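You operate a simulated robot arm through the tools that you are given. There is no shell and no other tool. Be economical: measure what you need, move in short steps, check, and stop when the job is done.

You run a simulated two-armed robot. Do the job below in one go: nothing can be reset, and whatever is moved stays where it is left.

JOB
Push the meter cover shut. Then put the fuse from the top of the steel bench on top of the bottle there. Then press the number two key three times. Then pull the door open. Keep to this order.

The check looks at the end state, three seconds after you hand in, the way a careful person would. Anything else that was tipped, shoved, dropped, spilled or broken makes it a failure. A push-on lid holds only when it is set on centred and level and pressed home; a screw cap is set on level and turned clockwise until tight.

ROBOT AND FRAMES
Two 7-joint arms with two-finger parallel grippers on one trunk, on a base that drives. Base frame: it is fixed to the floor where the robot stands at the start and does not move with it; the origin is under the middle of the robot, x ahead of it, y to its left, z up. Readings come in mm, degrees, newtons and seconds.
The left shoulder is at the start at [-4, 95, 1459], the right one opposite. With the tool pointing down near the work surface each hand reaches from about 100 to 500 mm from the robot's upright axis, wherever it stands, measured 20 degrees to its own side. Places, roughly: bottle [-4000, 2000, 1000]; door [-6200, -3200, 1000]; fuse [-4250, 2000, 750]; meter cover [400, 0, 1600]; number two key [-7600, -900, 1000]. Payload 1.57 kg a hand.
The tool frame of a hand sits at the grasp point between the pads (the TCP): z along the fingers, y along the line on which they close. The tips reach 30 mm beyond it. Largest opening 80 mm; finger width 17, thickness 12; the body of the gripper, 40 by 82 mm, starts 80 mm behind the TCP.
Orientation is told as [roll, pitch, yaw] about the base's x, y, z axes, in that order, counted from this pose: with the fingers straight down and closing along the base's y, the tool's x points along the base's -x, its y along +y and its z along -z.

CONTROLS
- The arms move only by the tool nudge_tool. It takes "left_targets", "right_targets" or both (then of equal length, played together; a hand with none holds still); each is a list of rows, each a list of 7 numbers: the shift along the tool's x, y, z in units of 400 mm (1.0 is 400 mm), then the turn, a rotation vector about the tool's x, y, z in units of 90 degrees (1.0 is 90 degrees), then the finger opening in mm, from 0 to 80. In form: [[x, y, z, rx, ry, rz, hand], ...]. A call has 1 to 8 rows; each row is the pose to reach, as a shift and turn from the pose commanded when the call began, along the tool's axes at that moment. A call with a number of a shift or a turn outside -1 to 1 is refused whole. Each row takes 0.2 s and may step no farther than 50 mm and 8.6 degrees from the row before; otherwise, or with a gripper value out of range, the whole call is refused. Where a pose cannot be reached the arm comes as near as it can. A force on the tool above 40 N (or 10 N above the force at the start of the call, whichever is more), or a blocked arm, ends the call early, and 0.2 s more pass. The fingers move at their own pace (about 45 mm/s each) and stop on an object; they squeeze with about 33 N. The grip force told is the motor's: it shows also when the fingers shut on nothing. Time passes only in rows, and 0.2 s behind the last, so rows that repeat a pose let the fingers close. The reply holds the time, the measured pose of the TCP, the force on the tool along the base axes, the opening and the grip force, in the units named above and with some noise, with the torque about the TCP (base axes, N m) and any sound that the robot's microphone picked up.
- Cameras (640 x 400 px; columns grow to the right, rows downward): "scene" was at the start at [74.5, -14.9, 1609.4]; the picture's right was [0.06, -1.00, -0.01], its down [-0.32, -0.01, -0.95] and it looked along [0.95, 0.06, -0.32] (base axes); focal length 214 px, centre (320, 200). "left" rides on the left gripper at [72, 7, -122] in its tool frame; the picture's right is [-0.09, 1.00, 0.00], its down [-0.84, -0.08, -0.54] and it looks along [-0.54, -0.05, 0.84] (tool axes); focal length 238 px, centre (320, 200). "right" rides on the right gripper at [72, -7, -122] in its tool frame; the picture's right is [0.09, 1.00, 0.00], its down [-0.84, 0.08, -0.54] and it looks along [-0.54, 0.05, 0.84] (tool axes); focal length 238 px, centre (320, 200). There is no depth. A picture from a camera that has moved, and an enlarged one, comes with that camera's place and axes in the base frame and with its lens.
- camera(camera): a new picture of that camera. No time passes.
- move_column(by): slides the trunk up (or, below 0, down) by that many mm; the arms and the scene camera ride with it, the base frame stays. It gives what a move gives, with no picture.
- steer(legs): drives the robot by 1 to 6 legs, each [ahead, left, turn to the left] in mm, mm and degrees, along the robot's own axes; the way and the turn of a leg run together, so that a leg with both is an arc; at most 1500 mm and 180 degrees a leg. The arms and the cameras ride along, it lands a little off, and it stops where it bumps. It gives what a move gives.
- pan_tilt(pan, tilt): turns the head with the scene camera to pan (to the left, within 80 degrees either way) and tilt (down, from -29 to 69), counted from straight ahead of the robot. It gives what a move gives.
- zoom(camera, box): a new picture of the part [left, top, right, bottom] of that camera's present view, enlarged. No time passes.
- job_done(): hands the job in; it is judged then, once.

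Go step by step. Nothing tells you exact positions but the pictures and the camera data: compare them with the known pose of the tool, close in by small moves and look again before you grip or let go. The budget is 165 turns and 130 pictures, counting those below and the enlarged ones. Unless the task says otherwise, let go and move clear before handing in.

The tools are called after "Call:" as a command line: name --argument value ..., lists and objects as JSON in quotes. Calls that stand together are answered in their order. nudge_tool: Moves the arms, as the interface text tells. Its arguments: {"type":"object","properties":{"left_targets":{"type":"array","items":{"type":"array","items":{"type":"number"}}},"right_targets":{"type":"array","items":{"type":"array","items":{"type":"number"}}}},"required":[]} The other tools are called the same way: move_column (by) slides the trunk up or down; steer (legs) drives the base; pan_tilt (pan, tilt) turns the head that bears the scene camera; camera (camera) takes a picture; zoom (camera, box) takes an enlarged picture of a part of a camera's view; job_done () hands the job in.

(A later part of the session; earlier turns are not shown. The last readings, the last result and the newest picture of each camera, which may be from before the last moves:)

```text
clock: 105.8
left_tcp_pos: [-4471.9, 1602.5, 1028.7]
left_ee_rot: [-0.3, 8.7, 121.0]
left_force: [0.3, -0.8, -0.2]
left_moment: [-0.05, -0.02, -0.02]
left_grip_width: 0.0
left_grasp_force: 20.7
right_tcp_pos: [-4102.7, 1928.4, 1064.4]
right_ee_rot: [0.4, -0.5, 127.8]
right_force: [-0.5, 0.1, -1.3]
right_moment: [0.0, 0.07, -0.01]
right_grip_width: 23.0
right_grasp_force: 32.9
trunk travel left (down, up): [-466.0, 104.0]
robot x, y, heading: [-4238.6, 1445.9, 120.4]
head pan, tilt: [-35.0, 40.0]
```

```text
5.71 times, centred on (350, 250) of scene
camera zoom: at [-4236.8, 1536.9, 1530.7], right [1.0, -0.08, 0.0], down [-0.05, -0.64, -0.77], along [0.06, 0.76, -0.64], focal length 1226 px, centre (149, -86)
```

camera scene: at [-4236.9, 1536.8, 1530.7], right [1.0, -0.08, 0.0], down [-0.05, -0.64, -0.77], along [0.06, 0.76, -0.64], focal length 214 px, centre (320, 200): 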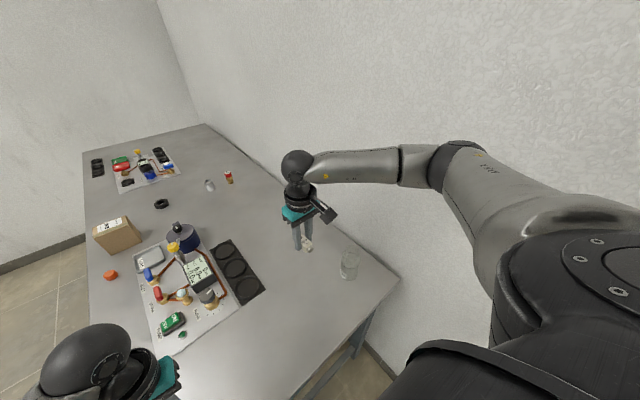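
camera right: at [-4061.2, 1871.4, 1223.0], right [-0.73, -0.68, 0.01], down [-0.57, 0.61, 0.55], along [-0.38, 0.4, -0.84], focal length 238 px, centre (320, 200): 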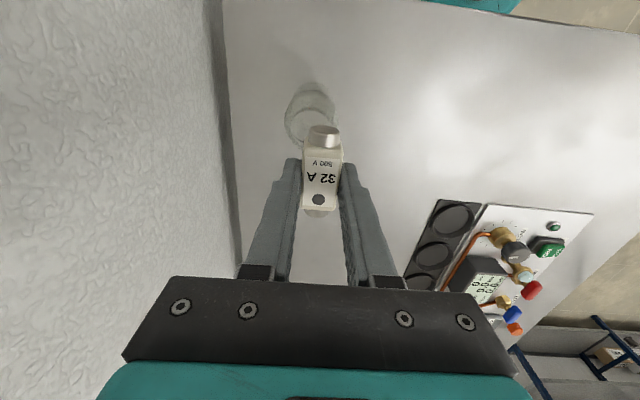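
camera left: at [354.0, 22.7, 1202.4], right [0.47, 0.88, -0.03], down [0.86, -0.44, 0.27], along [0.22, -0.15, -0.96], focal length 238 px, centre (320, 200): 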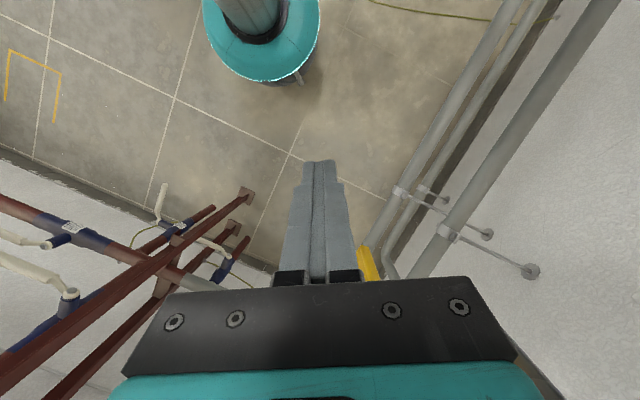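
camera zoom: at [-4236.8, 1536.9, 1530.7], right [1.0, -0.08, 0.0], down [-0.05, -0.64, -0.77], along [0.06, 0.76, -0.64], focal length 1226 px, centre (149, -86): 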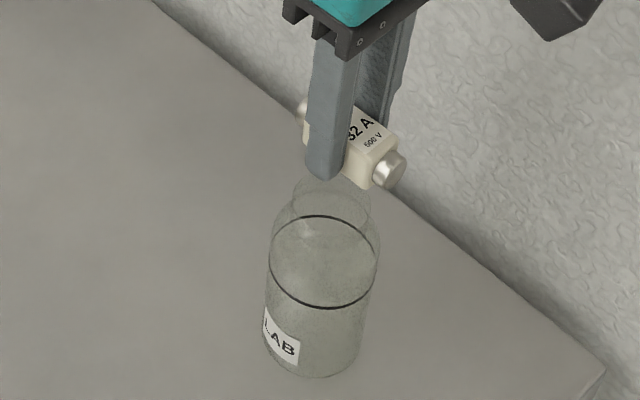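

Alignment looks within a few mm. I trim slightly and lower in small steps, watching the force.

Call:
nudge_tool --right_targets '[[-0.006, 0.003, 0.02, 0, 0, 0, 5], [-0.006, 0.003, 0.04, 0, 0, 0, 5], [-0.006, 0.003, 0.05, 0, 0, 0, 5], [-0.006, 0.003, 0.055, 0, 0, 0, 5]]'

Call:
zoom --camera "scene" --box '[310, 215, 390, 285]'

```text
clock: 106.8
left_tcp_pos: [-4471.7, 1602.8, 1028.9]
left_ee_rot: [-0.3, 8.5, 121.0]
left_force: [0.3, 0.2, 0.6]
left_moment: [-0.02, 0.01, 0.0]
left_grip_width: 0.0
left_grasp_force: 21.5
right_tcp_pos: [-4104.8, 1929.3, 1042.6]
right_ee_rot: [0.4, -0.5, 127.7]
right_force: [-0.3, -0.2, -0.5]
right_moment: [0.02, 0.01, 0.0]
right_grip_width: 23.1
right_grasp_force: 32.1
trunk travel left (down, up): [-466.0, 104.0]
robot x, y, heading: [-4239.0, 1445.5, 120.2]
head pan, tilt: [-35.0, 40.0]
```

```text
5.71 times, centred on (350, 250) of scene
camera zoom: at [-4236.9, 1536.9, 1530.7], right [1.0, -0.08, 0.0], down [-0.05, -0.64, -0.77], along [0.06, 0.76, -0.64], focal length 1226 px, centre (149, -86)
```

zoom: 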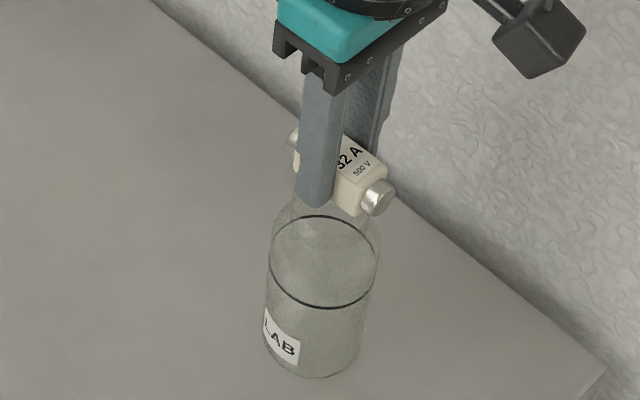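

Call:
nudge_tool --right_targets '[[-0.004, 0.005, 0.01, 0, 0, 0, 5], [-0.004, 0.005, 0.02, 0, 0, 0, 5], [-0.004, 0.005, 0.025, 0, 0, 0, 5], [-0.004, 0.005, 0.03, 0, 0, 0, 5]]'

Call:
zoom --camera "scene" --box '[310, 215, 390, 285]'

Call:
zoom --camera "right" --box '[240, 70, 400, 220]'

```text
clock: 107.8
left_tcp_pos: [-4472.6, 1602.2, 1027.8]
left_ee_rot: [-0.4, 8.7, 121.0]
left_force: [0.8, 1.3, -0.2]
left_moment: [-0.01, 0.02, 0.02]
left_grip_width: 0.0
left_grasp_force: 21.6
right_tcp_pos: [-4108.0, 1930.3, 1030.4]
right_ee_rot: [0.5, -0.5, 127.8]
right_force: [0.5, -0.4, -0.1]
right_moment: [-0.02, 0.03, -0.01]
right_grip_width: 23.0
right_grasp_force: 32.8
trunk travel left (down, up): [-466.0, 104.0]
robot x, y, heading: [-4233.6, 1444.3, 120.4]
head pan, tilt: [-35.0, 40.0]
```

```text
5.71 times, centred on (350, 250) of scene
camera zoom: at [-4236.8, 1536.9, 1530.7], right [1.0, -0.08, 0.0], down [-0.05, -0.64, -0.77], along [0.06, 0.76, -0.64], focal length 1226 px, centre (149, -86)
```

zoom: 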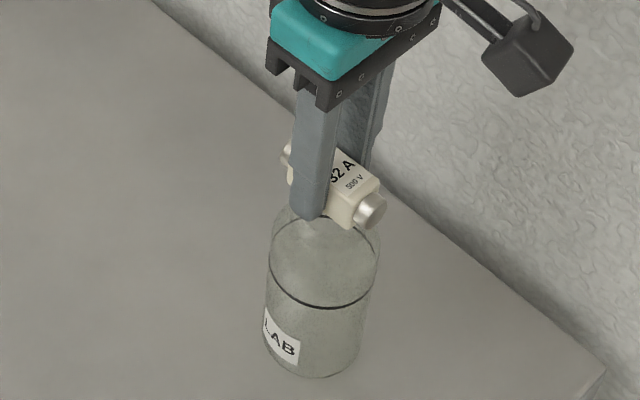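

```text
2.67 times, centred on (320, 145) of right
camera zoom: at [-4057.6, 1875.7, 1153.1], right [-0.73, -0.68, 0.01], down [-0.57, 0.61, 0.55], along [-0.38, 0.4, -0.84], focal length 636 px, centre (320, 347)
```

zoom: 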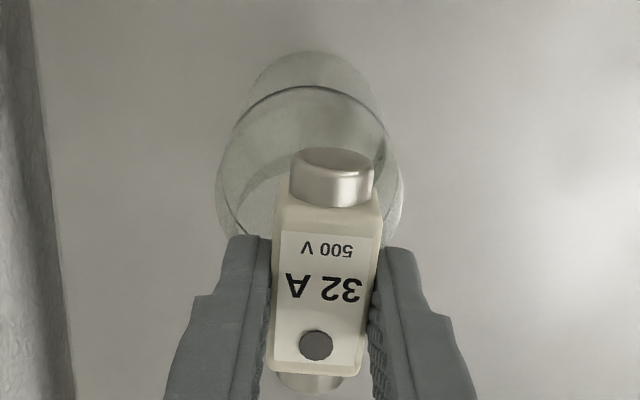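

Call:
nudge_tool --right_targets '[[0, -0.005, 0.005, 0, 0, 0, 5], [0, -0.005, 0.01, 0, 0, 0, 5], [0, -0.005, 0.014, 0, 0, 0, 5]]'

Call:
nudge_tool --right_targets '[[0, 0, 0.004, 0, 0, 0, 5], [0, 0, 0.008, 0, 0, 0, 5]]'

Call:
zoom --camera "scene" --box '[310, 215, 390, 285]'

```text
clock: 108.6
left_tcp_pos: [-4472.2, 1602.5, 1029.4]
left_ee_rot: [-0.3, 8.6, 120.9]
left_force: [-0.5, -0.4, -0.8]
left_moment: [-0.01, 0.02, -0.02]
left_grip_width: 0.1
left_grasp_force: 21.1
right_tcp_pos: [-4105.9, 1929.5, 1025.1]
right_ee_rot: [0.4, -0.5, 127.8]
right_force: [0.3, 0.6, -0.1]
right_moment: [-0.03, -0.02, 0.01]
right_grip_width: 23.3
right_grasp_force: 33.4
trunk travel left (down, up): [-466.0, 104.0]
robot x, y, heading: [-4240.0, 1444.2, 120.1]
head pan, tilt: [-35.0, 40.0]
```

```text
clock: 109.2
left_tcp_pos: [-4472.2, 1601.7, 1028.6]
left_ee_rot: [-0.3, 8.5, 120.9]
left_force: [0.9, 0.2, 0.0]
left_moment: [-0.02, -0.02, -0.01]
left_grip_width: 0.0
left_grasp_force: 21.7
right_tcp_pos: [-4105.9, 1929.6, 1023.0]
right_ee_rot: [0.4, -0.6, 127.7]
right_force: [0.5, 0.1, 4.3]
right_moment: [0.01, -0.05, -0.02]
right_grip_width: 23.1
right_grasp_force: 32.9
trunk travel left (down, up): [-466.0, 104.0]
robot x, y, heading: [-4239.5, 1444.4, 120.2]
head pan, tilt: [-35.0, 40.0]
```

```text
5.71 times, centred on (350, 250) of scene
camera zoom: at [-4236.9, 1536.3, 1530.8], right [1.0, -0.08, 0.0], down [-0.05, -0.64, -0.77], along [0.06, 0.76, -0.64], focal length 1226 px, centre (149, -86)
```

zoom: 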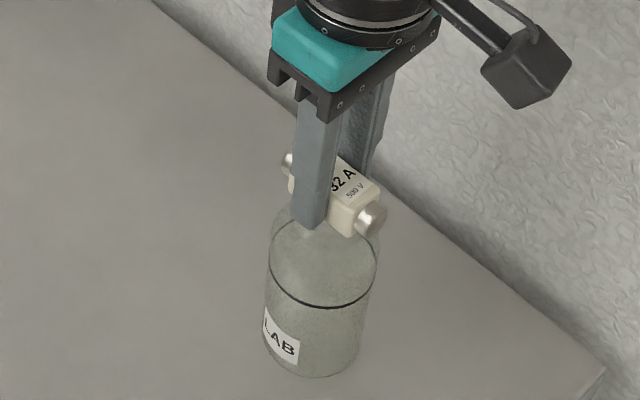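

Light contact (4 N): the fuse rests on the bottle. I release gently and look.

Call:
nudge_tool --right_targets '[[0, 0, 0.001, 0, 0, 0, 26], [0, 0, 0.001, 0, 0, 0, 32], [0, 0, 0.001, 0, 0, 0, 40], [0, 0, 0.001, 0, 0, 0, 50]]'

Call:
zoom --camera "right" --box '[240, 70, 400, 220]'

Call:
zoom --camera "scene" --box '[310, 215, 390, 285]'

```text
clock: 110.2
left_tcp_pos: [-4473.5, 1601.6, 1030.1]
left_ee_rot: [-0.4, 8.6, 120.9]
left_force: [0.1, -1.5, 0.7]
left_moment: [0.0, -0.01, -0.02]
left_grip_width: 0.0
left_grasp_force: 20.9
right_tcp_pos: [-4105.5, 1929.0, 1021.8]
right_ee_rot: [0.4, -0.6, 127.8]
right_force: [-0.2, -0.9, 12.0]
right_moment: [0.16, -0.24, -0.01]
right_grip_width: 49.6
right_grasp_force: 0.1
trunk travel left (down, up): [-466.0, 104.0]
robot x, y, heading: [-4240.9, 1447.3, 120.6]
head pan, tilt: [-35.0, 40.0]
```

```text
2.67 times, centred on (320, 145) of right
camera zoom: at [-4056.3, 1875.6, 1144.2], right [-0.73, -0.68, 0.0], down [-0.57, 0.61, 0.55], along [-0.38, 0.4, -0.83], focal length 636 px, centre (320, 347)
```

zoom: 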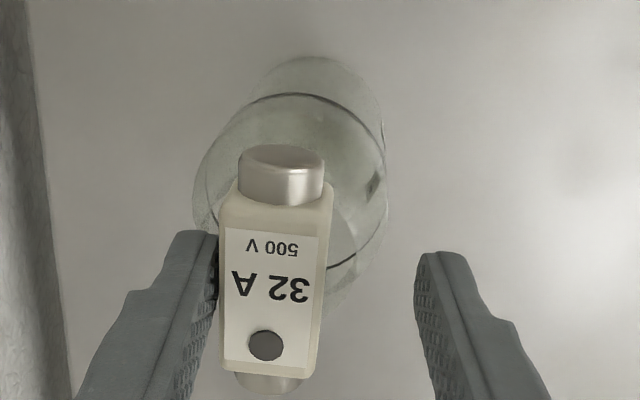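

```text
5.71 times, centred on (350, 250) of scene
camera zoom: at [-4237.2, 1535.7, 1530.9], right [1.0, -0.08, 0.0], down [-0.05, -0.64, -0.77], along [0.06, 0.76, -0.64], focal length 1226 px, centre (149, -86)
```

zoom: 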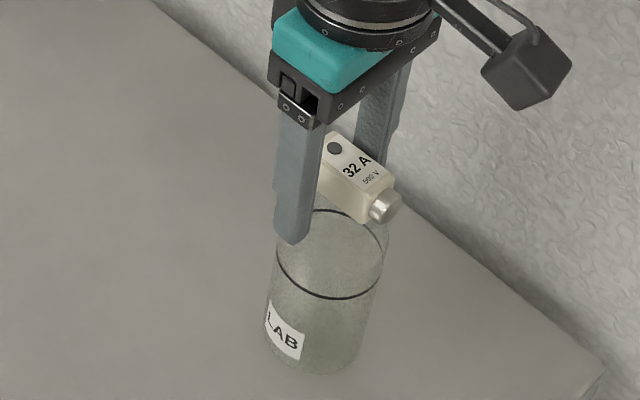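

The image-left finger is pressing the bottle's edge and dragged things a little. I raise slightly straight up and look.

Call:
nudge_tool --right_targets '[[0, 0, -0.004, 0, 0, 0, 50], [0, 0, -0.008, 0, 0, 0, 50]]'

Call:
zoom --camera "right" --box '[240, 70, 400, 220]'

Call:
zoom --camera "scene" --box '[310, 215, 390, 285]'

```text
clock: 110.8
left_tcp_pos: [-4471.9, 1602.7, 1028.2]
left_ee_rot: [-0.3, 8.5, 120.9]
left_force: [0.5, -0.1, -0.6]
left_moment: [0.02, -0.01, 0.0]
left_grip_width: 0.0
left_grasp_force: 21.1
right_tcp_pos: [-4105.0, 1928.6, 1024.0]
right_ee_rot: [0.5, -0.3, 127.9]
right_force: [0.4, 0.3, 1.2]
right_moment: [-0.03, -0.01, 0.02]
right_grip_width: 50.0
right_grasp_force: 0.0
trunk travel left (down, up): [-466.0, 104.0]
robot x, y, heading: [-4237.9, 1440.4, 120.3]
head pan, tilt: [-35.0, 40.0]
```

```text
2.67 times, centred on (320, 145) of right
camera zoom: at [-4055.9, 1875.9, 1145.7], right [-0.73, -0.68, 0.01], down [-0.57, 0.61, 0.55], along [-0.38, 0.4, -0.84], focal length 636 px, centre (320, 347)
```

zoom: 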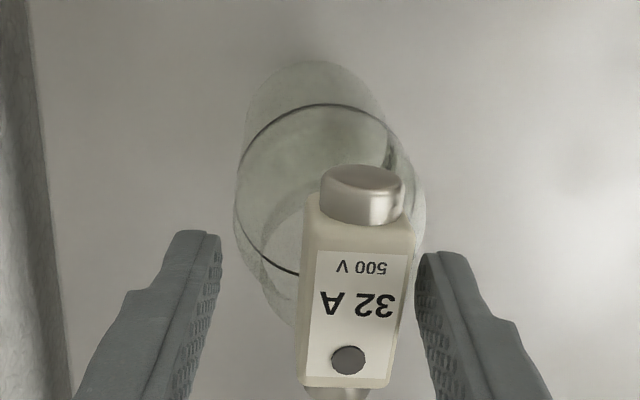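

```text
5.71 times, centred on (350, 250) of scene
camera zoom: at [-4236.8, 1536.9, 1530.6], right [1.0, -0.08, 0.0], down [-0.05, -0.64, -0.77], along [0.06, 0.76, -0.64], focal length 1226 px, centre (149, -86)
```

zoom: 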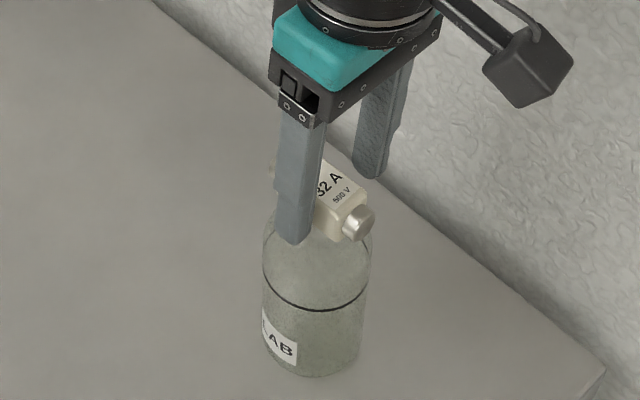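

The bottle seems to be rocking between the fingers; I hold still a moment and look again.

Call:
nudge_tool --right_targets '[[0, 0, 0, 0, 0, 0, 50], [0, 0, 0, 0, 0, 0, 50], [0, 0, 0, 0, 0, 0, 50], [0, 0, 0, 0, 0, 0, 50]]'

Call:
zoom --camera "right" --box '[240, 70, 400, 220]'

Call:
zoom --camera "scene" --box '[310, 215, 390, 285]'

```text
clock: 111.8
left_tcp_pos: [-4472.2, 1602.1, 1027.8]
left_ee_rot: [-0.3, 8.6, 120.9]
left_force: [1.0, 1.0, -0.4]
left_moment: [0.02, 0.02, 0.02]
left_grip_width: 0.0
left_grasp_force: 21.6
right_tcp_pos: [-4106.6, 1929.1, 1023.7]
right_ee_rot: [0.4, -0.5, 127.8]
right_force: [-0.5, 0.1, 1.0]
right_moment: [-0.01, 0.04, -0.04]
right_grip_width: 49.8
right_grasp_force: 0.0
trunk travel left (down, up): [-466.0, 104.0]
robot x, y, heading: [-4241.6, 1444.0, 120.6]
head pan, tilt: [-35.0, 40.0]
```

```text
2.67 times, centred on (320, 145) of right
camera zoom: at [-4056.1, 1876.4, 1146.5], right [-0.73, -0.68, 0.01], down [-0.57, 0.61, 0.55], along [-0.38, 0.4, -0.84], focal length 636 px, centre (320, 347)
```

zoom: 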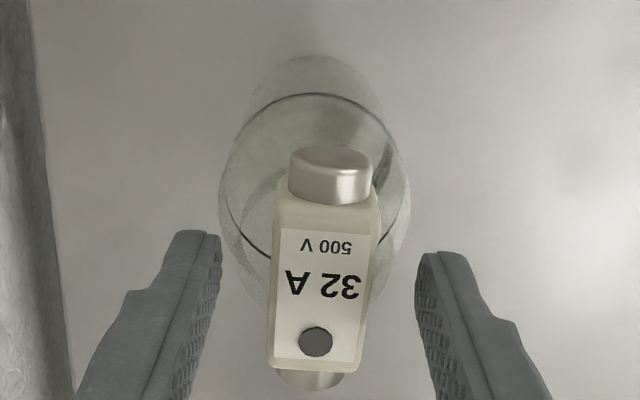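

```text
5.71 times, centred on (350, 250) of scene
camera zoom: at [-4236.9, 1536.8, 1530.7], right [1.0, -0.08, 0.0], down [-0.05, -0.64, -0.77], along [0.06, 0.76, -0.64], focal length 1226 px, centre (149, -86)
```

zoom: 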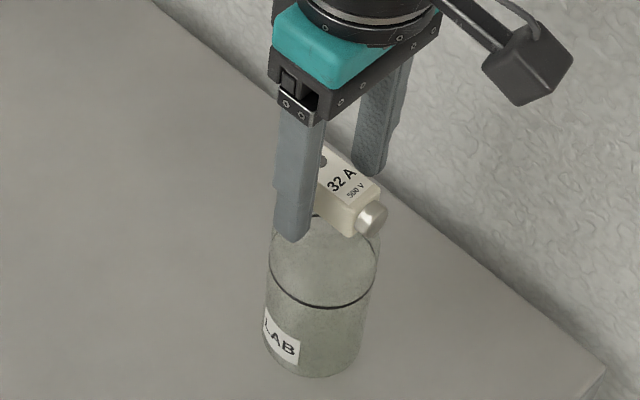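

It settled upright, with the fuse sitting centrally on top. I withdraw straight up, opening a bit more.

Call:
nudge_tool --right_targets '[[0, 0, -0.03, 0, 0, 0, 54], [0, 0, -0.08, 0, 0, 0, 60], [0, 0, -0.15, 0, 0, 0, 60], [0, 0, -0.25, 0, 0, 0, 60], [0, 0, -0.35, 0, 0, 0, 60], [0.1, 0.05, -0.35, 0, 0, 0, 60], [0.2, 0.1, -0.35, 0, 0, 0, 60], [0.3, 0.15, -0.35, 0, 0, 0, 60]]'

Call:
zoom --camera "scene" --box '[290, 190, 410, 300]'

```text
clock: 113.6
left_tcp_pos: [-4472.6, 1601.0, 1028.7]
left_ee_rot: [-0.2, 8.6, 120.9]
left_force: [0.8, -0.7, -0.6]
left_moment: [0.01, -0.02, 0.0]
left_grip_width: 0.1
left_grasp_force: 20.9
right_tcp_pos: [-4079.0, 1797.0, 1166.5]
right_ee_rot: [0.4, -0.6, 127.7]
right_force: [-0.3, 0.4, -0.2]
right_moment: [0.01, 0.01, 0.01]
right_grip_width: 60.2
right_grasp_force: 0.1
trunk travel left (down, up): [-466.0, 104.0]
robot x, y, heading: [-4238.4, 1442.7, 120.2]
head pan, tilt: [-35.0, 40.0]
```

```text
3.64 times, centred on (350, 245) of scene
camera zoom: at [-4236.9, 1535.5, 1530.8], right [1.0, -0.08, 0.0], down [-0.05, -0.64, -0.77], along [0.06, 0.76, -0.64], focal length 780 px, centre (211, 36)
```

zoom: 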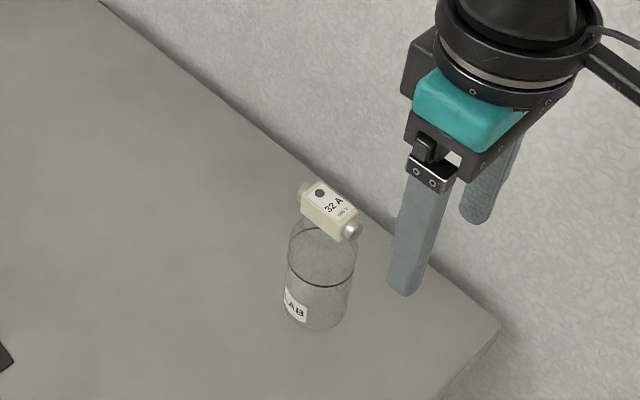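

The fuse sits on the bottle. I bring the hand to the middle and back away from the bench, keeping clear of the bucket.

Call:
nudge_tool --right_targets '[[0, 0.08, -0.05, 0, 0, 0, 40], [0.04, 0.16, -0.05, 0, 0, 0, 20], [0.08, 0.24, -0.05, 0, 0, 0, 0], [0.1, 0.3, -0.05, 0, 0, 0, 0]]'

Call:
steer --legs '[[0, 50, 0], [-350, 120, 0]]'

Call:
pan_tilt --pan -30 --tilt 45

Call:
camera --camera "scene"

Call:
pan_tilt --pan 65 --tilt 25

Call:
camera --camera "scene"

```text
clock: 114.6
left_tcp_pos: [-4472.7, 1602.4, 1028.3]
left_ee_rot: [-0.2, 8.5, 120.9]
left_force: [0.1, -0.3, -0.1]
left_moment: [0.02, -0.01, -0.01]
left_grip_width: 0.0
left_grasp_force: 21.7
right_tcp_pos: [-4168.6, 1767.8, 1178.2]
right_ee_rot: [0.3, -0.4, 127.8]
right_force: [-0.7, 0.5, -0.4]
right_moment: [-0.01, 0.01, 0.0]
right_grip_width: 0.1
right_grasp_force: 13.5
right hand out of reach, approached as far as the arm can: row 2, 3, 4
trunk travel left (down, up): [-466.0, 104.0]
robot x, y, heading: [-4237.4, 1442.0, 120.3]
head pan, tilt: [-35.0, 40.0]
```

```text
clock: 117.5
left_tcp_pos: [-4439.9, 1212.4, 1028.2]
left_ee_rot: [-0.3, 8.5, 121.2]
left_force: [-0.3, -0.1, 0.3]
left_moment: [0.0, 0.0, 0.01]
left_grip_width: 0.0
left_grasp_force: 21.8
right_tcp_pos: [-4135.7, 1379.0, 1179.0]
right_ee_rot: [0.5, -0.4, 128.1]
right_force: [-0.6, -0.1, -0.5]
right_moment: [0.01, -0.01, 0.03]
right_grip_width: 0.2
right_grasp_force: 21.2
trunk travel left (down, up): [-466.0, 104.0]
robot x, y, heading: [-4204.2, 1054.7, 120.7]
head pan, tilt: [-35.0, 40.0]
```

```text
clock: 118.2
left_tcp_pos: [-4439.7, 1214.3, 1028.2]
left_ee_rot: [-0.4, 8.7, 121.3]
left_force: [0.1, -0.2, -0.6]
left_moment: [0.01, 0.01, -0.01]
left_grip_width: 0.2
left_grasp_force: 21.6
right_tcp_pos: [-4136.1, 1380.4, 1179.0]
right_ee_rot: [0.4, -0.4, 128.1]
right_force: [-0.4, -0.2, 0.1]
right_moment: [-0.03, 0.01, 0.0]
right_grip_width: 0.0
right_grasp_force: 20.9
trunk travel left (down, up): [-466.0, 104.0]
robot x, y, heading: [-4203.5, 1057.4, 120.8]
head pan, tilt: [-30.0, 45.0]
```

```text
56 pictures are left
camera scene: at [-4211.2, 1146.0, 1523.5], right [1.0, 0.01, 0.0], down [0.01, -0.71, -0.71], along [-0.01, 0.71, -0.71], focal length 214 px, centre (320, 200)
```

scene: 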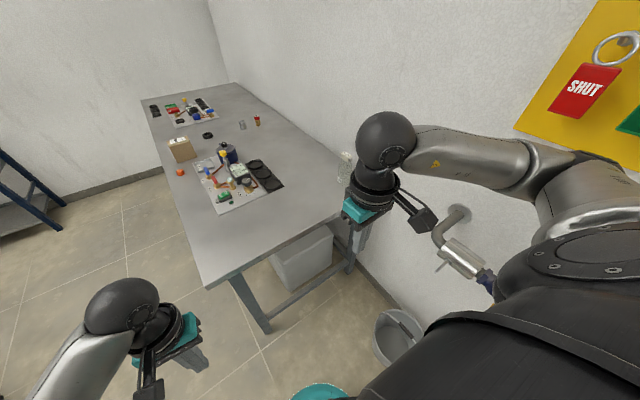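

```text
clock: 119.9
left_tcp_pos: [-4440.2, 1213.4, 1028.8]
left_ee_rot: [-0.3, 8.6, 121.3]
left_force: [-0.4, 0.3, -0.2]
left_moment: [0.03, 0.01, -0.01]
left_grip_width: 0.1
left_grasp_force: 21.4
right_tcp_pos: [-4136.9, 1378.5, 1178.5]
right_ee_rot: [0.4, -0.4, 128.0]
right_force: [-0.3, 0.2, -0.2]
right_moment: [-0.01, -0.01, 0.04]
right_grip_width: 0.0
right_grasp_force: 21.2
trunk travel left (down, up): [-466.0, 104.0]
robot x, y, heading: [-4202.7, 1057.9, 120.6]
head pan, tilt: [65.0, 25.0]
```

```text
55 pictures are left
camera scene: at [-4302.0, 1055.6, 1554.0], right [-0.1, 1.0, 0.0], down [0.42, 0.04, -0.91], along [-0.9, -0.09, -0.42], focal length 214 px, centre (320, 200)
```

scene: 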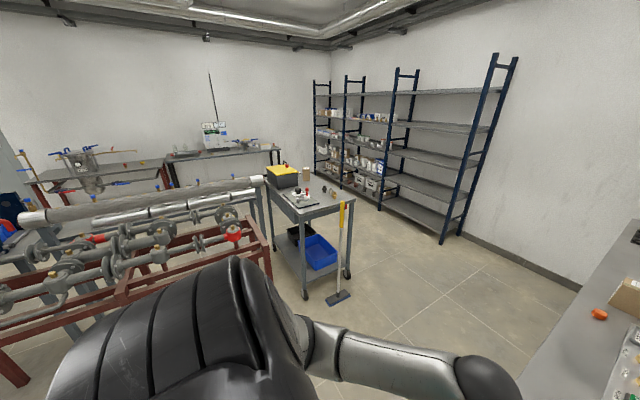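

The grey bucket still stands in its place. The keypad device should be the box on the bench at the far wall; I go between the long bench and the crate cart, then along the shelves.

Call:
steer --legs '[[391, 636, 0], [1150, 0, 4], [0, 0, 90]]'

Call:
pan_tilt --pan 10 --tilt 28

Call:
camera --camera "scene"

```text
clock: 133.2
left_tcp_pos: [-5720.6, 1792.8, 1028.7]
left_ee_rot: [-0.3, 8.6, -146.4]
left_force: [0.0, -0.3, -0.6]
left_moment: [-0.01, 0.04, -0.01]
left_grip_width: 0.0
left_grasp_force: 21.0
right_tcp_pos: [-5899.6, 2088.1, 1178.7]
right_ee_rot: [0.4, -0.3, -139.5]
right_force: [0.2, -0.2, 0.4]
right_moment: [0.0, -0.01, 0.05]
right_grip_width: 0.1
right_grasp_force: 21.0
trunk travel left (down, up): [-466.0, 104.0]
robot x, y, heading: [-5572.6, 2032.1, -147.0]
head pan, tilt: [65.0, 25.0]
```

```text
clock: 134.4
left_tcp_pos: [-5719.8, 1792.8, 1029.5]
left_ee_rot: [-0.3, 8.6, -146.4]
left_force: [0.0, -1.0, 0.4]
left_moment: [0.0, -0.01, -0.01]
left_grip_width: 0.0
left_grasp_force: 21.4
right_tcp_pos: [-5899.3, 2088.3, 1179.3]
right_ee_rot: [0.3, -0.4, -139.4]
right_force: [-0.6, -0.2, -0.7]
right_moment: [0.02, 0.01, 0.02]
right_grip_width: 0.0
right_grasp_force: 21.4
trunk travel left (down, up): [-466.0, 104.0]
robot x, y, heading: [-5572.0, 2035.0, -147.1]
head pan, tilt: [10.0, 28.0]
```

```text
54 pictures are left
camera scene: at [-5649.8, 1966.6, 1549.2], right [-0.68, 0.73, 0.0], down [0.34, 0.32, -0.88], along [-0.65, -0.6, -0.47], focal length 214 px, centre (320, 200)
```

scene: 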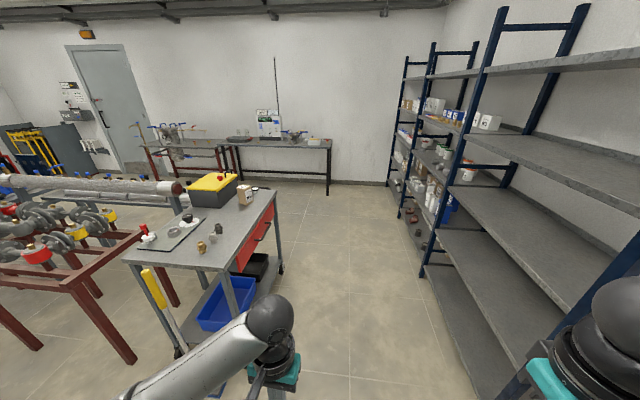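

The keypad box stands on the bench at the far wall. I turn a bit left and drive down between the cart and the shelves.

Call:
steer --legs '[[0, -80, 7.5], [1400, 0, 0], [650, 0, 0]]'

Call:
pan_tilt --pan 35 --tilt 28

Call:
camera --camera "scene"

```text
clock: 145.3
left_tcp_pos: [-7272.4, 485.5, 1028.7]
left_ee_rot: [-0.3, 8.6, -137.7]
left_force: [-0.8, -0.4, 0.5]
left_moment: [-0.01, -0.03, -0.02]
left_grip_width: 0.1
left_grasp_force: 21.4
right_tcp_pos: [-7492.4, 751.6, 1179.3]
right_ee_rot: [0.4, -0.3, -130.8]
right_force: [-0.9, -0.2, 0.4]
right_moment: [0.0, -0.03, 0.02]
right_grip_width: 0.0
right_grasp_force: 21.2
trunk travel left (down, up): [-466.0, 104.0]
robot x, y, heading: [-7165.2, 744.6, -138.0]
head pan, tilt: [10.0, 28.0]
```

```text
clock: 146.2
left_tcp_pos: [-7272.3, 485.3, 1028.9]
left_ee_rot: [-0.3, 8.5, -137.6]
left_force: [-0.5, -0.1, 0.0]
left_moment: [0.0, 0.0, 0.02]
left_grip_width: 0.0
left_grasp_force: 20.9
right_tcp_pos: [-7493.2, 752.3, 1178.1]
right_ee_rot: [0.4, -0.3, -130.9]
right_force: [-0.2, 1.1, 0.3]
right_moment: [0.02, 0.01, -0.02]
right_grip_width: 0.0
right_grasp_force: 21.0
trunk travel left (down, up): [-466.0, 104.0]
robot x, y, heading: [-7159.4, 741.4, -138.4]
head pan, tilt: [35.0, 28.0]
```

```text
53 pictures are left
camera scene: at [-7192.9, 651.9, 1549.2], right [-0.97, 0.23, 0.0], down [0.11, 0.46, -0.88], along [-0.2, -0.86, -0.47], focal length 214 px, centre (320, 200)
```

scene: 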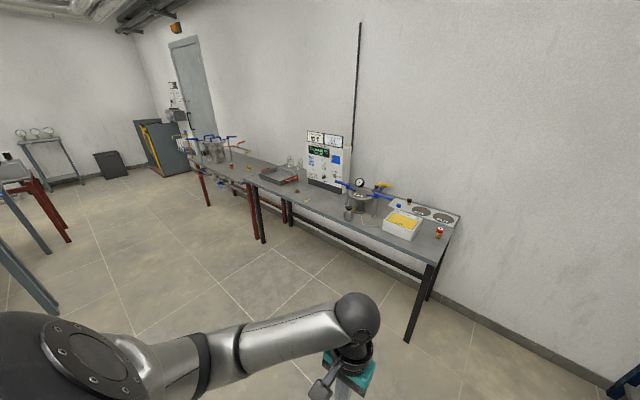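

Call:
zoom --camera "scene" --box '[270, 115, 390, 215]'

```text
4.00 times, centred on (330, 165) of scene
camera zoom: at [-7192.9, 651.9, 1549.2], right [-0.97, 0.23, 0.0], down [0.11, 0.46, -0.88], along [-0.2, -0.86, -0.47], focal length 858 px, centre (280, 340)
```

zoom: 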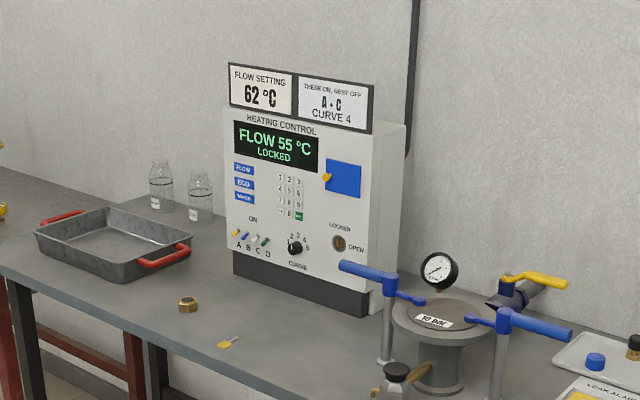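

I see the heating control with a 1–9 keypad, facing the room. I drive over to stand in front of it, slightly short.

Call:
steer --legs '[[300, 1032, 0], [400, 0, 0]]'

Call:
pan_tilt --pan 0 --tilt 35

Call:
camera --camera "scene"

```text
clock: 153.7
left_tcp_pos: [-7118.5, -738.0, 1027.6]
left_ee_rot: [-0.3, 8.6, -137.4]
left_force: [-0.2, -0.2, 1.3]
left_moment: [-0.02, -0.05, -0.04]
left_grip_width: 0.2
left_grasp_force: 21.4
right_tcp_pos: [-7341.1, -473.5, 1178.6]
right_ee_rot: [0.4, -0.4, -130.6]
right_force: [-1.1, -0.2, -0.3]
right_moment: [-0.02, 0.0, 0.0]
right_grip_width: 0.1
right_grasp_force: 21.0
trunk travel left (down, up): [-466.0, 104.0]
robot x, y, heading: [-7010.7, -477.5, -138.1]
head pan, tilt: [35.0, 28.0]
```

```text
clock: 154.7
left_tcp_pos: [-7118.5, -738.0, 1028.7]
left_ee_rot: [-0.4, 8.6, -137.4]
left_force: [-0.6, 0.2, 0.3]
left_moment: [0.03, 0.01, 0.0]
left_grip_width: 0.2
left_grasp_force: 21.0
right_tcp_pos: [-7341.4, -472.5, 1178.4]
right_ee_rot: [0.4, -0.5, -130.6]
right_force: [0.6, 1.1, 0.1]
right_moment: [0.01, 0.03, 0.01]
right_grip_width: 0.0
right_grasp_force: 21.2
trunk travel left (down, up): [-466.0, 104.0]
robot x, y, heading: [-7008.6, -477.4, -138.2]
head pan, tilt: [0.0, 35.0]
```

```text
51 pictures are left
camera scene: at [-7084.8, -541.5, 1538.3], right [-0.67, 0.74, 0.0], down [0.43, 0.38, -0.82], along [-0.61, -0.55, -0.57], focal length 214 px, centre (320, 200)
```

scene: 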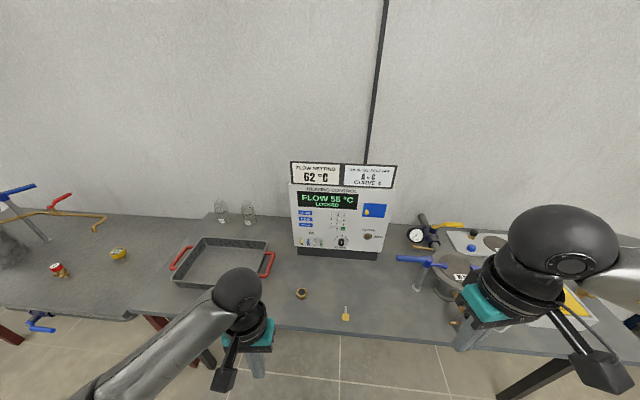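

Call:
zoom --camera "scene" --box '[280, 155, 400, 265]'

```text
3.64 times, centred on (340, 210) of scene
camera zoom: at [-7084.8, -541.5, 1538.3], right [-0.67, 0.74, 0.0], down [0.43, 0.38, -0.82], along [-0.61, -0.55, -0.57], focal length 780 px, centre (247, 164)
```

zoom: 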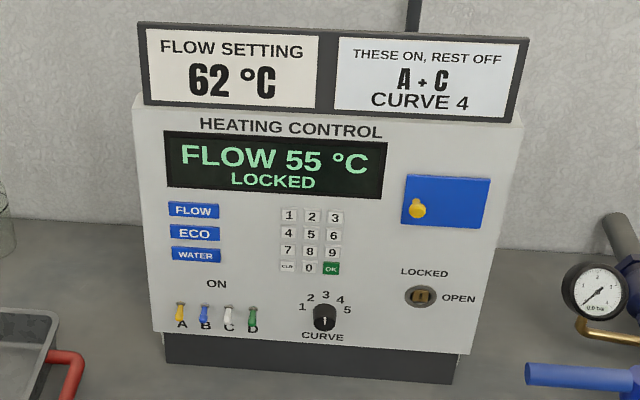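

Key 2 is near [-7571, -896, 1055], 57 mm to my right. I close in by 90 mm and bring the closed right fingers, pitched forward, to a stand-off in front of it.

Call:
steer --legs '[[90, 0, 0]]'

Call:
nudge_tool --right_targets '[[-0.08, 0.042, 0.03, 0, -0.083, 0, 0], [-0.16, 0.084, 0.06, 0, -0.167, 0, 0], [-0.25, 0.125, 0.09, 0, -0.25, 0, 0], [-0.34, 0.167, 0.13, 0, -0.333, 0, 0], [-0.43, 0.209, 0.17, 0, -0.417, 0, 0], [-0.52, 0.25, 0.21, 0, -0.5, 0, 0], [-0.61, 0.292, 0.25, 0, -0.583, 0, 0], [-0.7, 0.334, 0.2875, 0, -0.667, 0, 0]]'

Call:
camera --camera "right"

Call:
camera --camera "scene"

```text
clock: 155.8
left_tcp_pos: [-7185.2, -797.9, 1027.8]
left_ee_rot: [-0.4, 8.5, -137.5]
left_force: [-0.4, 0.4, -0.8]
left_moment: [0.01, -0.02, 0.0]
left_grip_width: 0.0
left_grasp_force: 21.0
right_tcp_pos: [-7409.0, -533.6, 1179.3]
right_ee_rot: [0.4, -0.4, -130.6]
right_force: [-0.6, 0.0, -0.6]
right_moment: [0.01, 0.02, -0.02]
right_grip_width: 0.0
right_grasp_force: 21.0
trunk travel left (down, up): [-466.0, 104.0]
robot x, y, heading: [-7073.6, -534.4, -138.1]
head pan, tilt: [0.0, 35.0]
```

```text
clock: 157.8
left_tcp_pos: [-7183.4, -796.6, 1028.4]
left_ee_rot: [-0.2, 8.5, -137.4]
left_force: [0.5, -0.2, -1.1]
left_moment: [-0.06, 0.01, 0.01]
left_grip_width: 0.3
left_grasp_force: 21.7
right_tcp_pos: [-7509.6, -843.5, 1103.2]
right_ee_rot: [1.7, -59.0, -140.0]
right_force: [0.9, 0.7, -0.2]
right_moment: [-0.01, 0.0, -0.01]
right_grip_width: 0.0
right_grasp_force: 21.5
right hand out of reach, approached as far as the arm can: row 6, 7, 8
trunk travel left (down, up): [-466.0, 104.0]
robot x, y, heading: [-7078.4, -535.0, -138.0]
head pan, tilt: [0.0, 35.0]
stopped in row 8 (right hand): the arm was blocked; the commanded pose is now the measured one
```

```text
49 pictures are left
camera right: at [-7408.4, -744.2, 1105.5], right [0.69, -0.72, -0.06], down [0.06, -0.03, 1.0], along [-0.72, -0.7, 0.03], focal length 238 px, centre (320, 200)
```

right: 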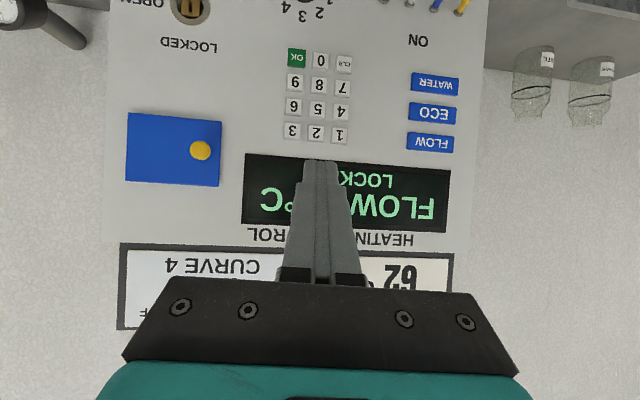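

```text
48 pictures are left
camera scene: at [-7149.9, -599.0, 1538.5], right [-0.67, 0.74, 0.0], down [0.43, 0.38, -0.82], along [-0.61, -0.55, -0.57], focal length 214 px, centre (320, 200)
```

scene: 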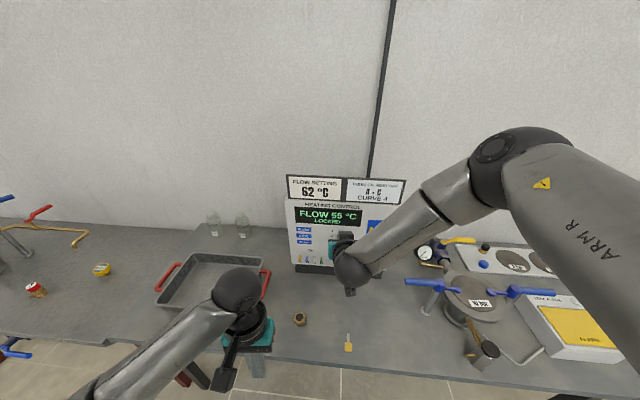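

The hand is in front of the keypad, about 36 mm too high. I lower the trunk, which carries it straight down, and then view.

Call:
move_column --by -42

Call:
nudge_tool --right_targets '[[0, 0, 0, -0.04, 0, -0.024, 0], [0, 0, 0, -0.077, 0, -0.046, 0]]'

Call:
zoom --camera "right" --box '[240, 80, 400, 200]'

```text
clock: 158.7
left_tcp_pos: [-7186.0, -797.4, 986.8]
left_ee_rot: [-0.2, 8.5, -137.4]
left_force: [0.9, 0.2, -0.1]
left_moment: [-0.05, 0.02, -0.01]
left_grip_width: 0.1
left_grasp_force: 21.3
right_tcp_pos: [-7508.9, -845.5, 1059.8]
right_ee_rot: [1.7, -58.8, -140.1]
right_force: [0.3, -0.5, 0.3]
right_moment: [0.0, 0.03, -0.03]
right_grip_width: 0.0
right_grasp_force: 21.1
trunk travel left (down, up): [-424.0, 146.0]
robot x, y, heading: [-7073.6, -538.6, -138.1]
head pan, tilt: [0.0, 35.0]
```

```text
clock: 159.3
left_tcp_pos: [-7185.8, -799.5, 986.3]
left_ee_rot: [-0.3, 8.5, -137.4]
left_force: [0.6, 0.5, 0.3]
left_moment: [-0.02, 0.0, 0.0]
left_grip_width: 0.2
left_grasp_force: 22.4
right_tcp_pos: [-7497.1, -871.1, 1080.3]
right_ee_rot: [0.7, -57.7, -132.1]
right_force: [0.0, 0.4, 0.0]
right_moment: [-0.06, 0.04, -0.01]
right_grip_width: 0.0
right_grasp_force: 21.2
right hand out of reach, approached as far as the arm can: row 1, 2
trunk travel left (down, up): [-424.0, 146.0]
robot x, y, heading: [-7080.5, -537.4, -138.2]
head pan, tilt: [0.0, 35.0]
```

```text
3.33 times, centred on (320, 140) of right
camera zoom: at [-7408.7, -760.7, 1085.4], right [0.78, -0.62, -0.07], down [0.06, -0.04, 1.0], along [-0.62, -0.78, 0.01], focal length 794 px, centre (320, 400)
```

zoom: 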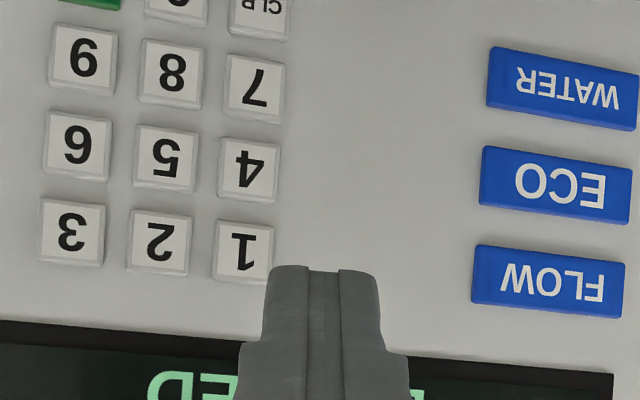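

That wrist pose is at a joint limit. I turn the fingers to a steeper attitude (30° from vertical, tips leading), still at stand-off.

Call:
nudge_tool --right_targets '[[-0.01, 0, -0.03, 0, 0.08, 0, 0], [0, -0.02, -0.03, 0, 0.16, 0, 0], [0.01, -0.04, -0.03, 0, 0.24, 0, 0], [0.016, -0.06, -0.03, 0, 0.308, 0, 0]]'

Call:
zoom --camera "right" --box '[220, 50, 420, 200]'

```text
clock: 160.3
left_tcp_pos: [-7185.9, -799.0, 986.2]
left_ee_rot: [-0.2, 8.6, -137.4]
left_force: [0.1, 0.1, -0.4]
left_moment: [0.0, 0.01, 0.0]
left_grip_width: 0.0
left_grasp_force: 21.5
right_tcp_pos: [-7507.4, -845.0, 1081.1]
right_ee_rot: [1.2, -30.9, -131.0]
right_force: [-0.3, -1.6, -0.2]
right_moment: [-0.03, 0.01, -0.01]
right_grip_width: 0.0
right_grasp_force: 21.1
trunk travel left (down, up): [-424.0, 146.0]
robot x, y, heading: [-7076.4, -534.8, -138.2]
head pan, tilt: [0.0, 35.0]
```

```text
2.67 times, centred on (320, 125) of right
camera zoom: at [-7433.2, -745.5, 1149.0], right [0.81, -0.59, -0.03], down [-0.24, -0.37, 0.9], along [-0.54, -0.72, -0.44], focal length 636 px, centre (320, 400)
```

zoom: 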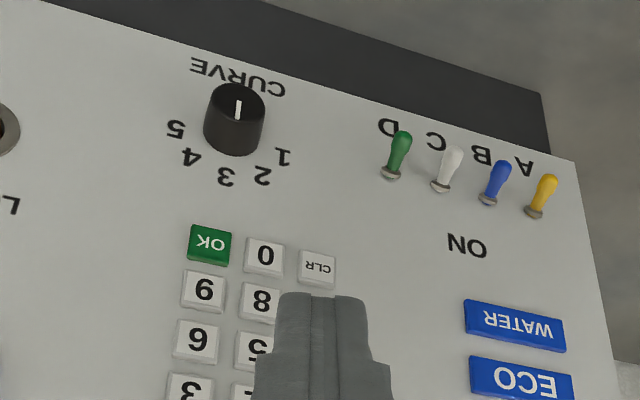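

Key 2 comes out at [-7570, -887, 1051] again. I move to about 12 mm in front of it.

Call:
nudge_tool --right_targets '[[-0.035, -0.012, 0.034, 0, 0, 0, 0], [-0.07, -0.023, 0.068, 0, 0, 0, 0]]'

Call:
zoom --camera "right" --box '[240, 100, 400, 200]'

Call:
zoom --camera "scene" --box '[270, 190, 400, 310]'

```text
clock: 160.9
left_tcp_pos: [-7185.7, -797.1, 985.5]
left_ee_rot: [-0.2, 8.5, -137.4]
left_force: [0.1, 0.2, -0.3]
left_moment: [-0.04, 0.01, 0.0]
left_grip_width: 0.1
left_grasp_force: 21.3
right_tcp_pos: [-7537.8, -868.4, 1071.1]
right_ee_rot: [1.1, -31.1, -131.0]
right_force: [0.9, 0.2, -0.2]
right_moment: [-0.03, 0.03, -0.04]
right_grip_width: 0.2
right_grasp_force: 20.8
trunk travel left (down, up): [-424.0, 146.0]
robot x, y, heading: [-7076.4, -536.0, -138.0]
head pan, tilt: [0.0, 35.0]
```

```text
4.00 times, centred on (320, 150) of right
camera zoom: at [-7464.9, -768.2, 1139.6], right [0.81, -0.59, -0.03], down [-0.24, -0.37, 0.9], along [-0.54, -0.72, -0.44], focal length 953 px, centre (320, 400)
```

zoom: 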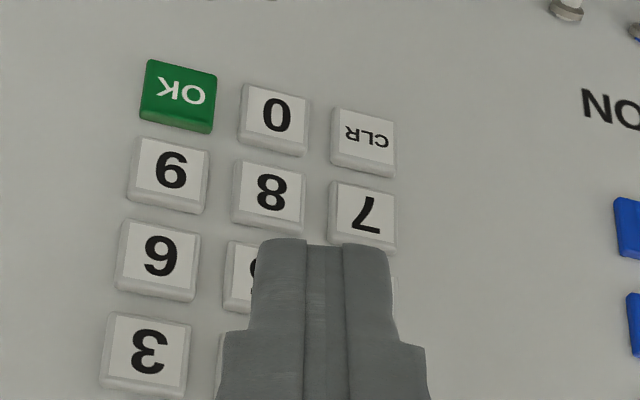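

```text
3.33 times, centred on (335, 250) of scene
camera zoom: at [-7152.1, -601.5, 1496.2], right [-0.67, 0.74, 0.0], down [0.43, 0.38, -0.82], along [-0.61, -0.55, -0.57], focal length 715 px, centre (270, 33)
```

zoom: 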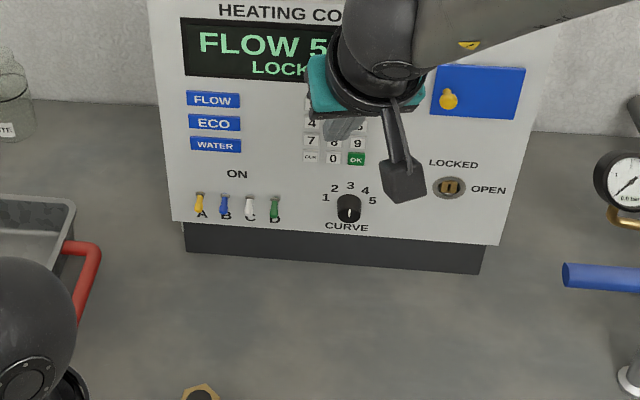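

The leading corner of the tips is lined up with key 2 within 2–3 mm, about 12 mm away. I approach gently to feel contact.

Call:
nudge_tool --right_targets '[[-0.02, -0.0027, 0.005, 0, 0, 0, 0], [-0.0266, -0.0037, 0.0088, 0, 0, 0, 0], [-0.033, -0.0047, 0.0125, 0, 0, 0, 0]]'

Call:
zoom --camera "right" --box '[240, 100, 400, 200]'

```text
clock: 161.7
left_tcp_pos: [-7185.7, -797.3, 986.0]
left_ee_rot: [-0.2, 8.6, -137.3]
left_force: [0.7, 0.0, 0.0]
left_moment: [0.01, 0.01, 0.01]
left_grip_width: 0.1
left_grasp_force: 21.6
right_tcp_pos: [-7547.2, -877.4, 1073.7]
right_ee_rot: [1.1, -31.1, -131.0]
right_force: [0.4, -0.2, 0.3]
right_moment: [0.04, 0.02, -0.01]
right_grip_width: 0.0
right_grasp_force: 21.4
trunk travel left (down, up): [-424.0, 146.0]
robot x, y, heading: [-7078.1, -537.8, -137.9]
head pan, tilt: [0.0, 35.0]
```

```text
4.00 times, centred on (320, 150) of right
camera zoom: at [-7474.3, -777.7, 1142.1], right [0.81, -0.59, -0.03], down [-0.24, -0.37, 0.9], along [-0.54, -0.72, -0.44], focal length 953 px, centre (320, 400)
```

zoom: 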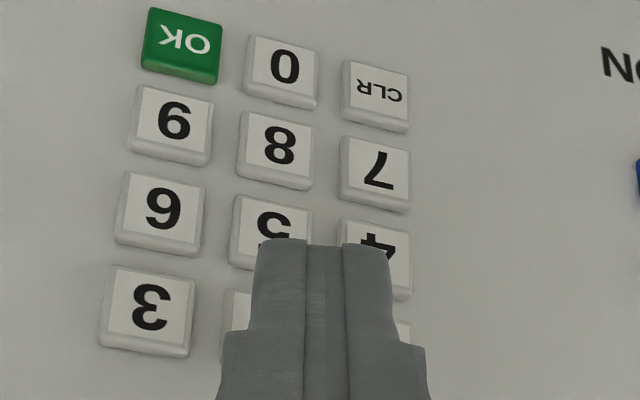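

No contact yet; to stay off key 1, I shift 8 mm to the right so the tip edge is centred on key 2, then creep on.

Call:
nudge_tool --right_targets '[[0.002, -0.02, -0.001, 0, 0, 0, 0], [-0.0045, -0.021, 0.003, 0, 0, 0, 0], [-0.0085, -0.0215, 0.0055, 0, 0, 0, 0]]'

Call:
zoom --camera "right" --box '[240, 100, 400, 200]'

```text
clock: 162.5
left_tcp_pos: [-7185.6, -798.5, 985.9]
left_ee_rot: [-0.3, 8.6, -137.5]
left_force: [0.7, 0.0, -0.5]
left_moment: [-0.01, 0.0, 0.02]
left_grip_width: 0.0
left_grasp_force: 21.4
right_tcp_pos: [-7557.8, -875.2, 1074.0]
right_ee_rot: [1.2, -31.1, -131.0]
right_force: [-0.1, 0.8, 0.5]
right_moment: [0.01, -0.03, 0.02]
right_grip_width: 0.1
right_grasp_force: 21.2
trunk travel left (down, up): [-424.0, 146.0]
robot x, y, heading: [-7077.5, -535.5, -138.1]
head pan, tilt: [0.0, 35.0]
```

```text
4.00 times, centred on (320, 150) of right
camera zoom: at [-7483.6, -775.8, 1141.4], right [0.81, -0.59, -0.03], down [-0.24, -0.37, 0.9], along [-0.54, -0.72, -0.44], focal length 953 px, centre (320, 400)
```

zoom: 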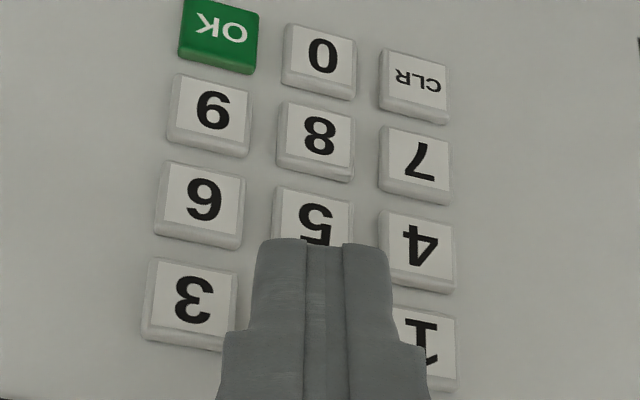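

Call:
nudge_tool --right_targets '[[-0.0042, -0.0007, 0.0025, 0, 0, 0, 0], [-0.0085, -0.0013, 0.005, 0, 0, 0, 0]]'

Call:
nudge_tool --right_targets '[[-0.0042, -0.0007, 0.0025, 0, 0, 0, 0]]'

Call:
nudge_tool --right_targets '[[-0.0042, -0.0007, 0.0025, 0, 0, 0, 0]]'

```text
clock: 163.1
left_tcp_pos: [-7185.3, -797.9, 987.0]
left_ee_rot: [-0.1, 8.7, -137.3]
left_force: [0.5, -0.5, -0.3]
left_moment: [0.02, 0.0, -0.03]
left_grip_width: 0.0
left_grasp_force: 21.4
right_tcp_pos: [-7560.5, -878.0, 1074.2]
right_ee_rot: [1.1, -31.1, -131.1]
right_force: [-0.7, -0.5, -0.2]
right_moment: [-0.01, 0.0, 0.0]
right_grip_width: 0.2
right_grasp_force: 21.5
trunk travel left (down, up): [-424.0, 146.0]
robot x, y, heading: [-7079.8, -534.1, -138.2]
head pan, tilt: [0.0, 35.0]
```

```text
clock: 163.5
left_tcp_pos: [-7186.0, -798.3, 985.8]
left_ee_rot: [-0.2, 8.6, -137.3]
left_force: [0.2, 0.5, 0.4]
left_moment: [-0.02, -0.03, 0.0]
left_grip_width: 0.0
left_grasp_force: 21.4
right_tcp_pos: [-7562.8, -879.1, 1074.0]
right_ee_rot: [1.1, -31.1, -130.9]
right_force: [0.3, 0.0, -0.4]
right_moment: [-0.04, -0.03, 0.0]
right_grip_width: 0.4
right_grasp_force: 21.1
trunk travel left (down, up): [-424.0, 146.0]
robot x, y, heading: [-7076.3, -537.2, -138.4]
head pan, tilt: [0.0, 35.0]
```

```text
clock: 163.9
left_tcp_pos: [-7185.6, -798.2, 987.0]
left_ee_rot: [-0.2, 8.5, -137.3]
left_force: [0.2, 0.2, 0.3]
left_moment: [0.03, -0.04, 0.06]
left_grip_width: 0.0
left_grasp_force: 21.5
right_tcp_pos: [-7564.3, -880.1, 1074.0]
right_ee_rot: [1.0, -31.1, -131.0]
right_force: [-0.4, -0.3, -0.8]
right_moment: [0.0, -0.01, 0.03]
right_grip_width: 0.1
right_grasp_force: 21.0
trunk travel left (down, up): [-424.0, 146.0]
robot x, y, heading: [-7076.5, -538.1, -138.1]
head pan, tilt: [0.0, 35.0]
```

Call:
zoom --camera "right" --box '[240, 100, 400, 200]'

```text
4.00 times, centred on (320, 150) of right
camera zoom: at [-7490.0, -780.8, 1142.2], right [0.81, -0.59, -0.03], down [-0.24, -0.37, 0.9], along [-0.54, -0.72, -0.44], focal length 953 px, centre (320, 400)
```

zoom: 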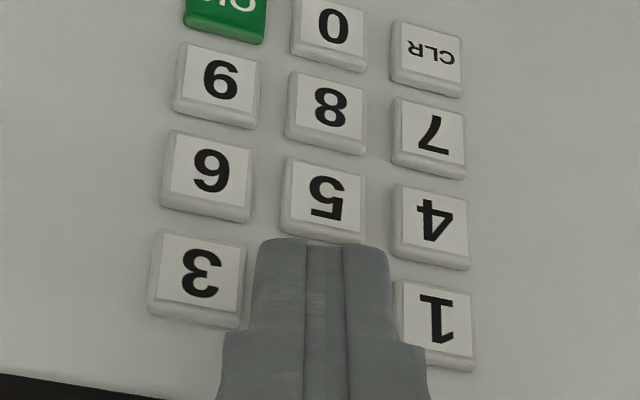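

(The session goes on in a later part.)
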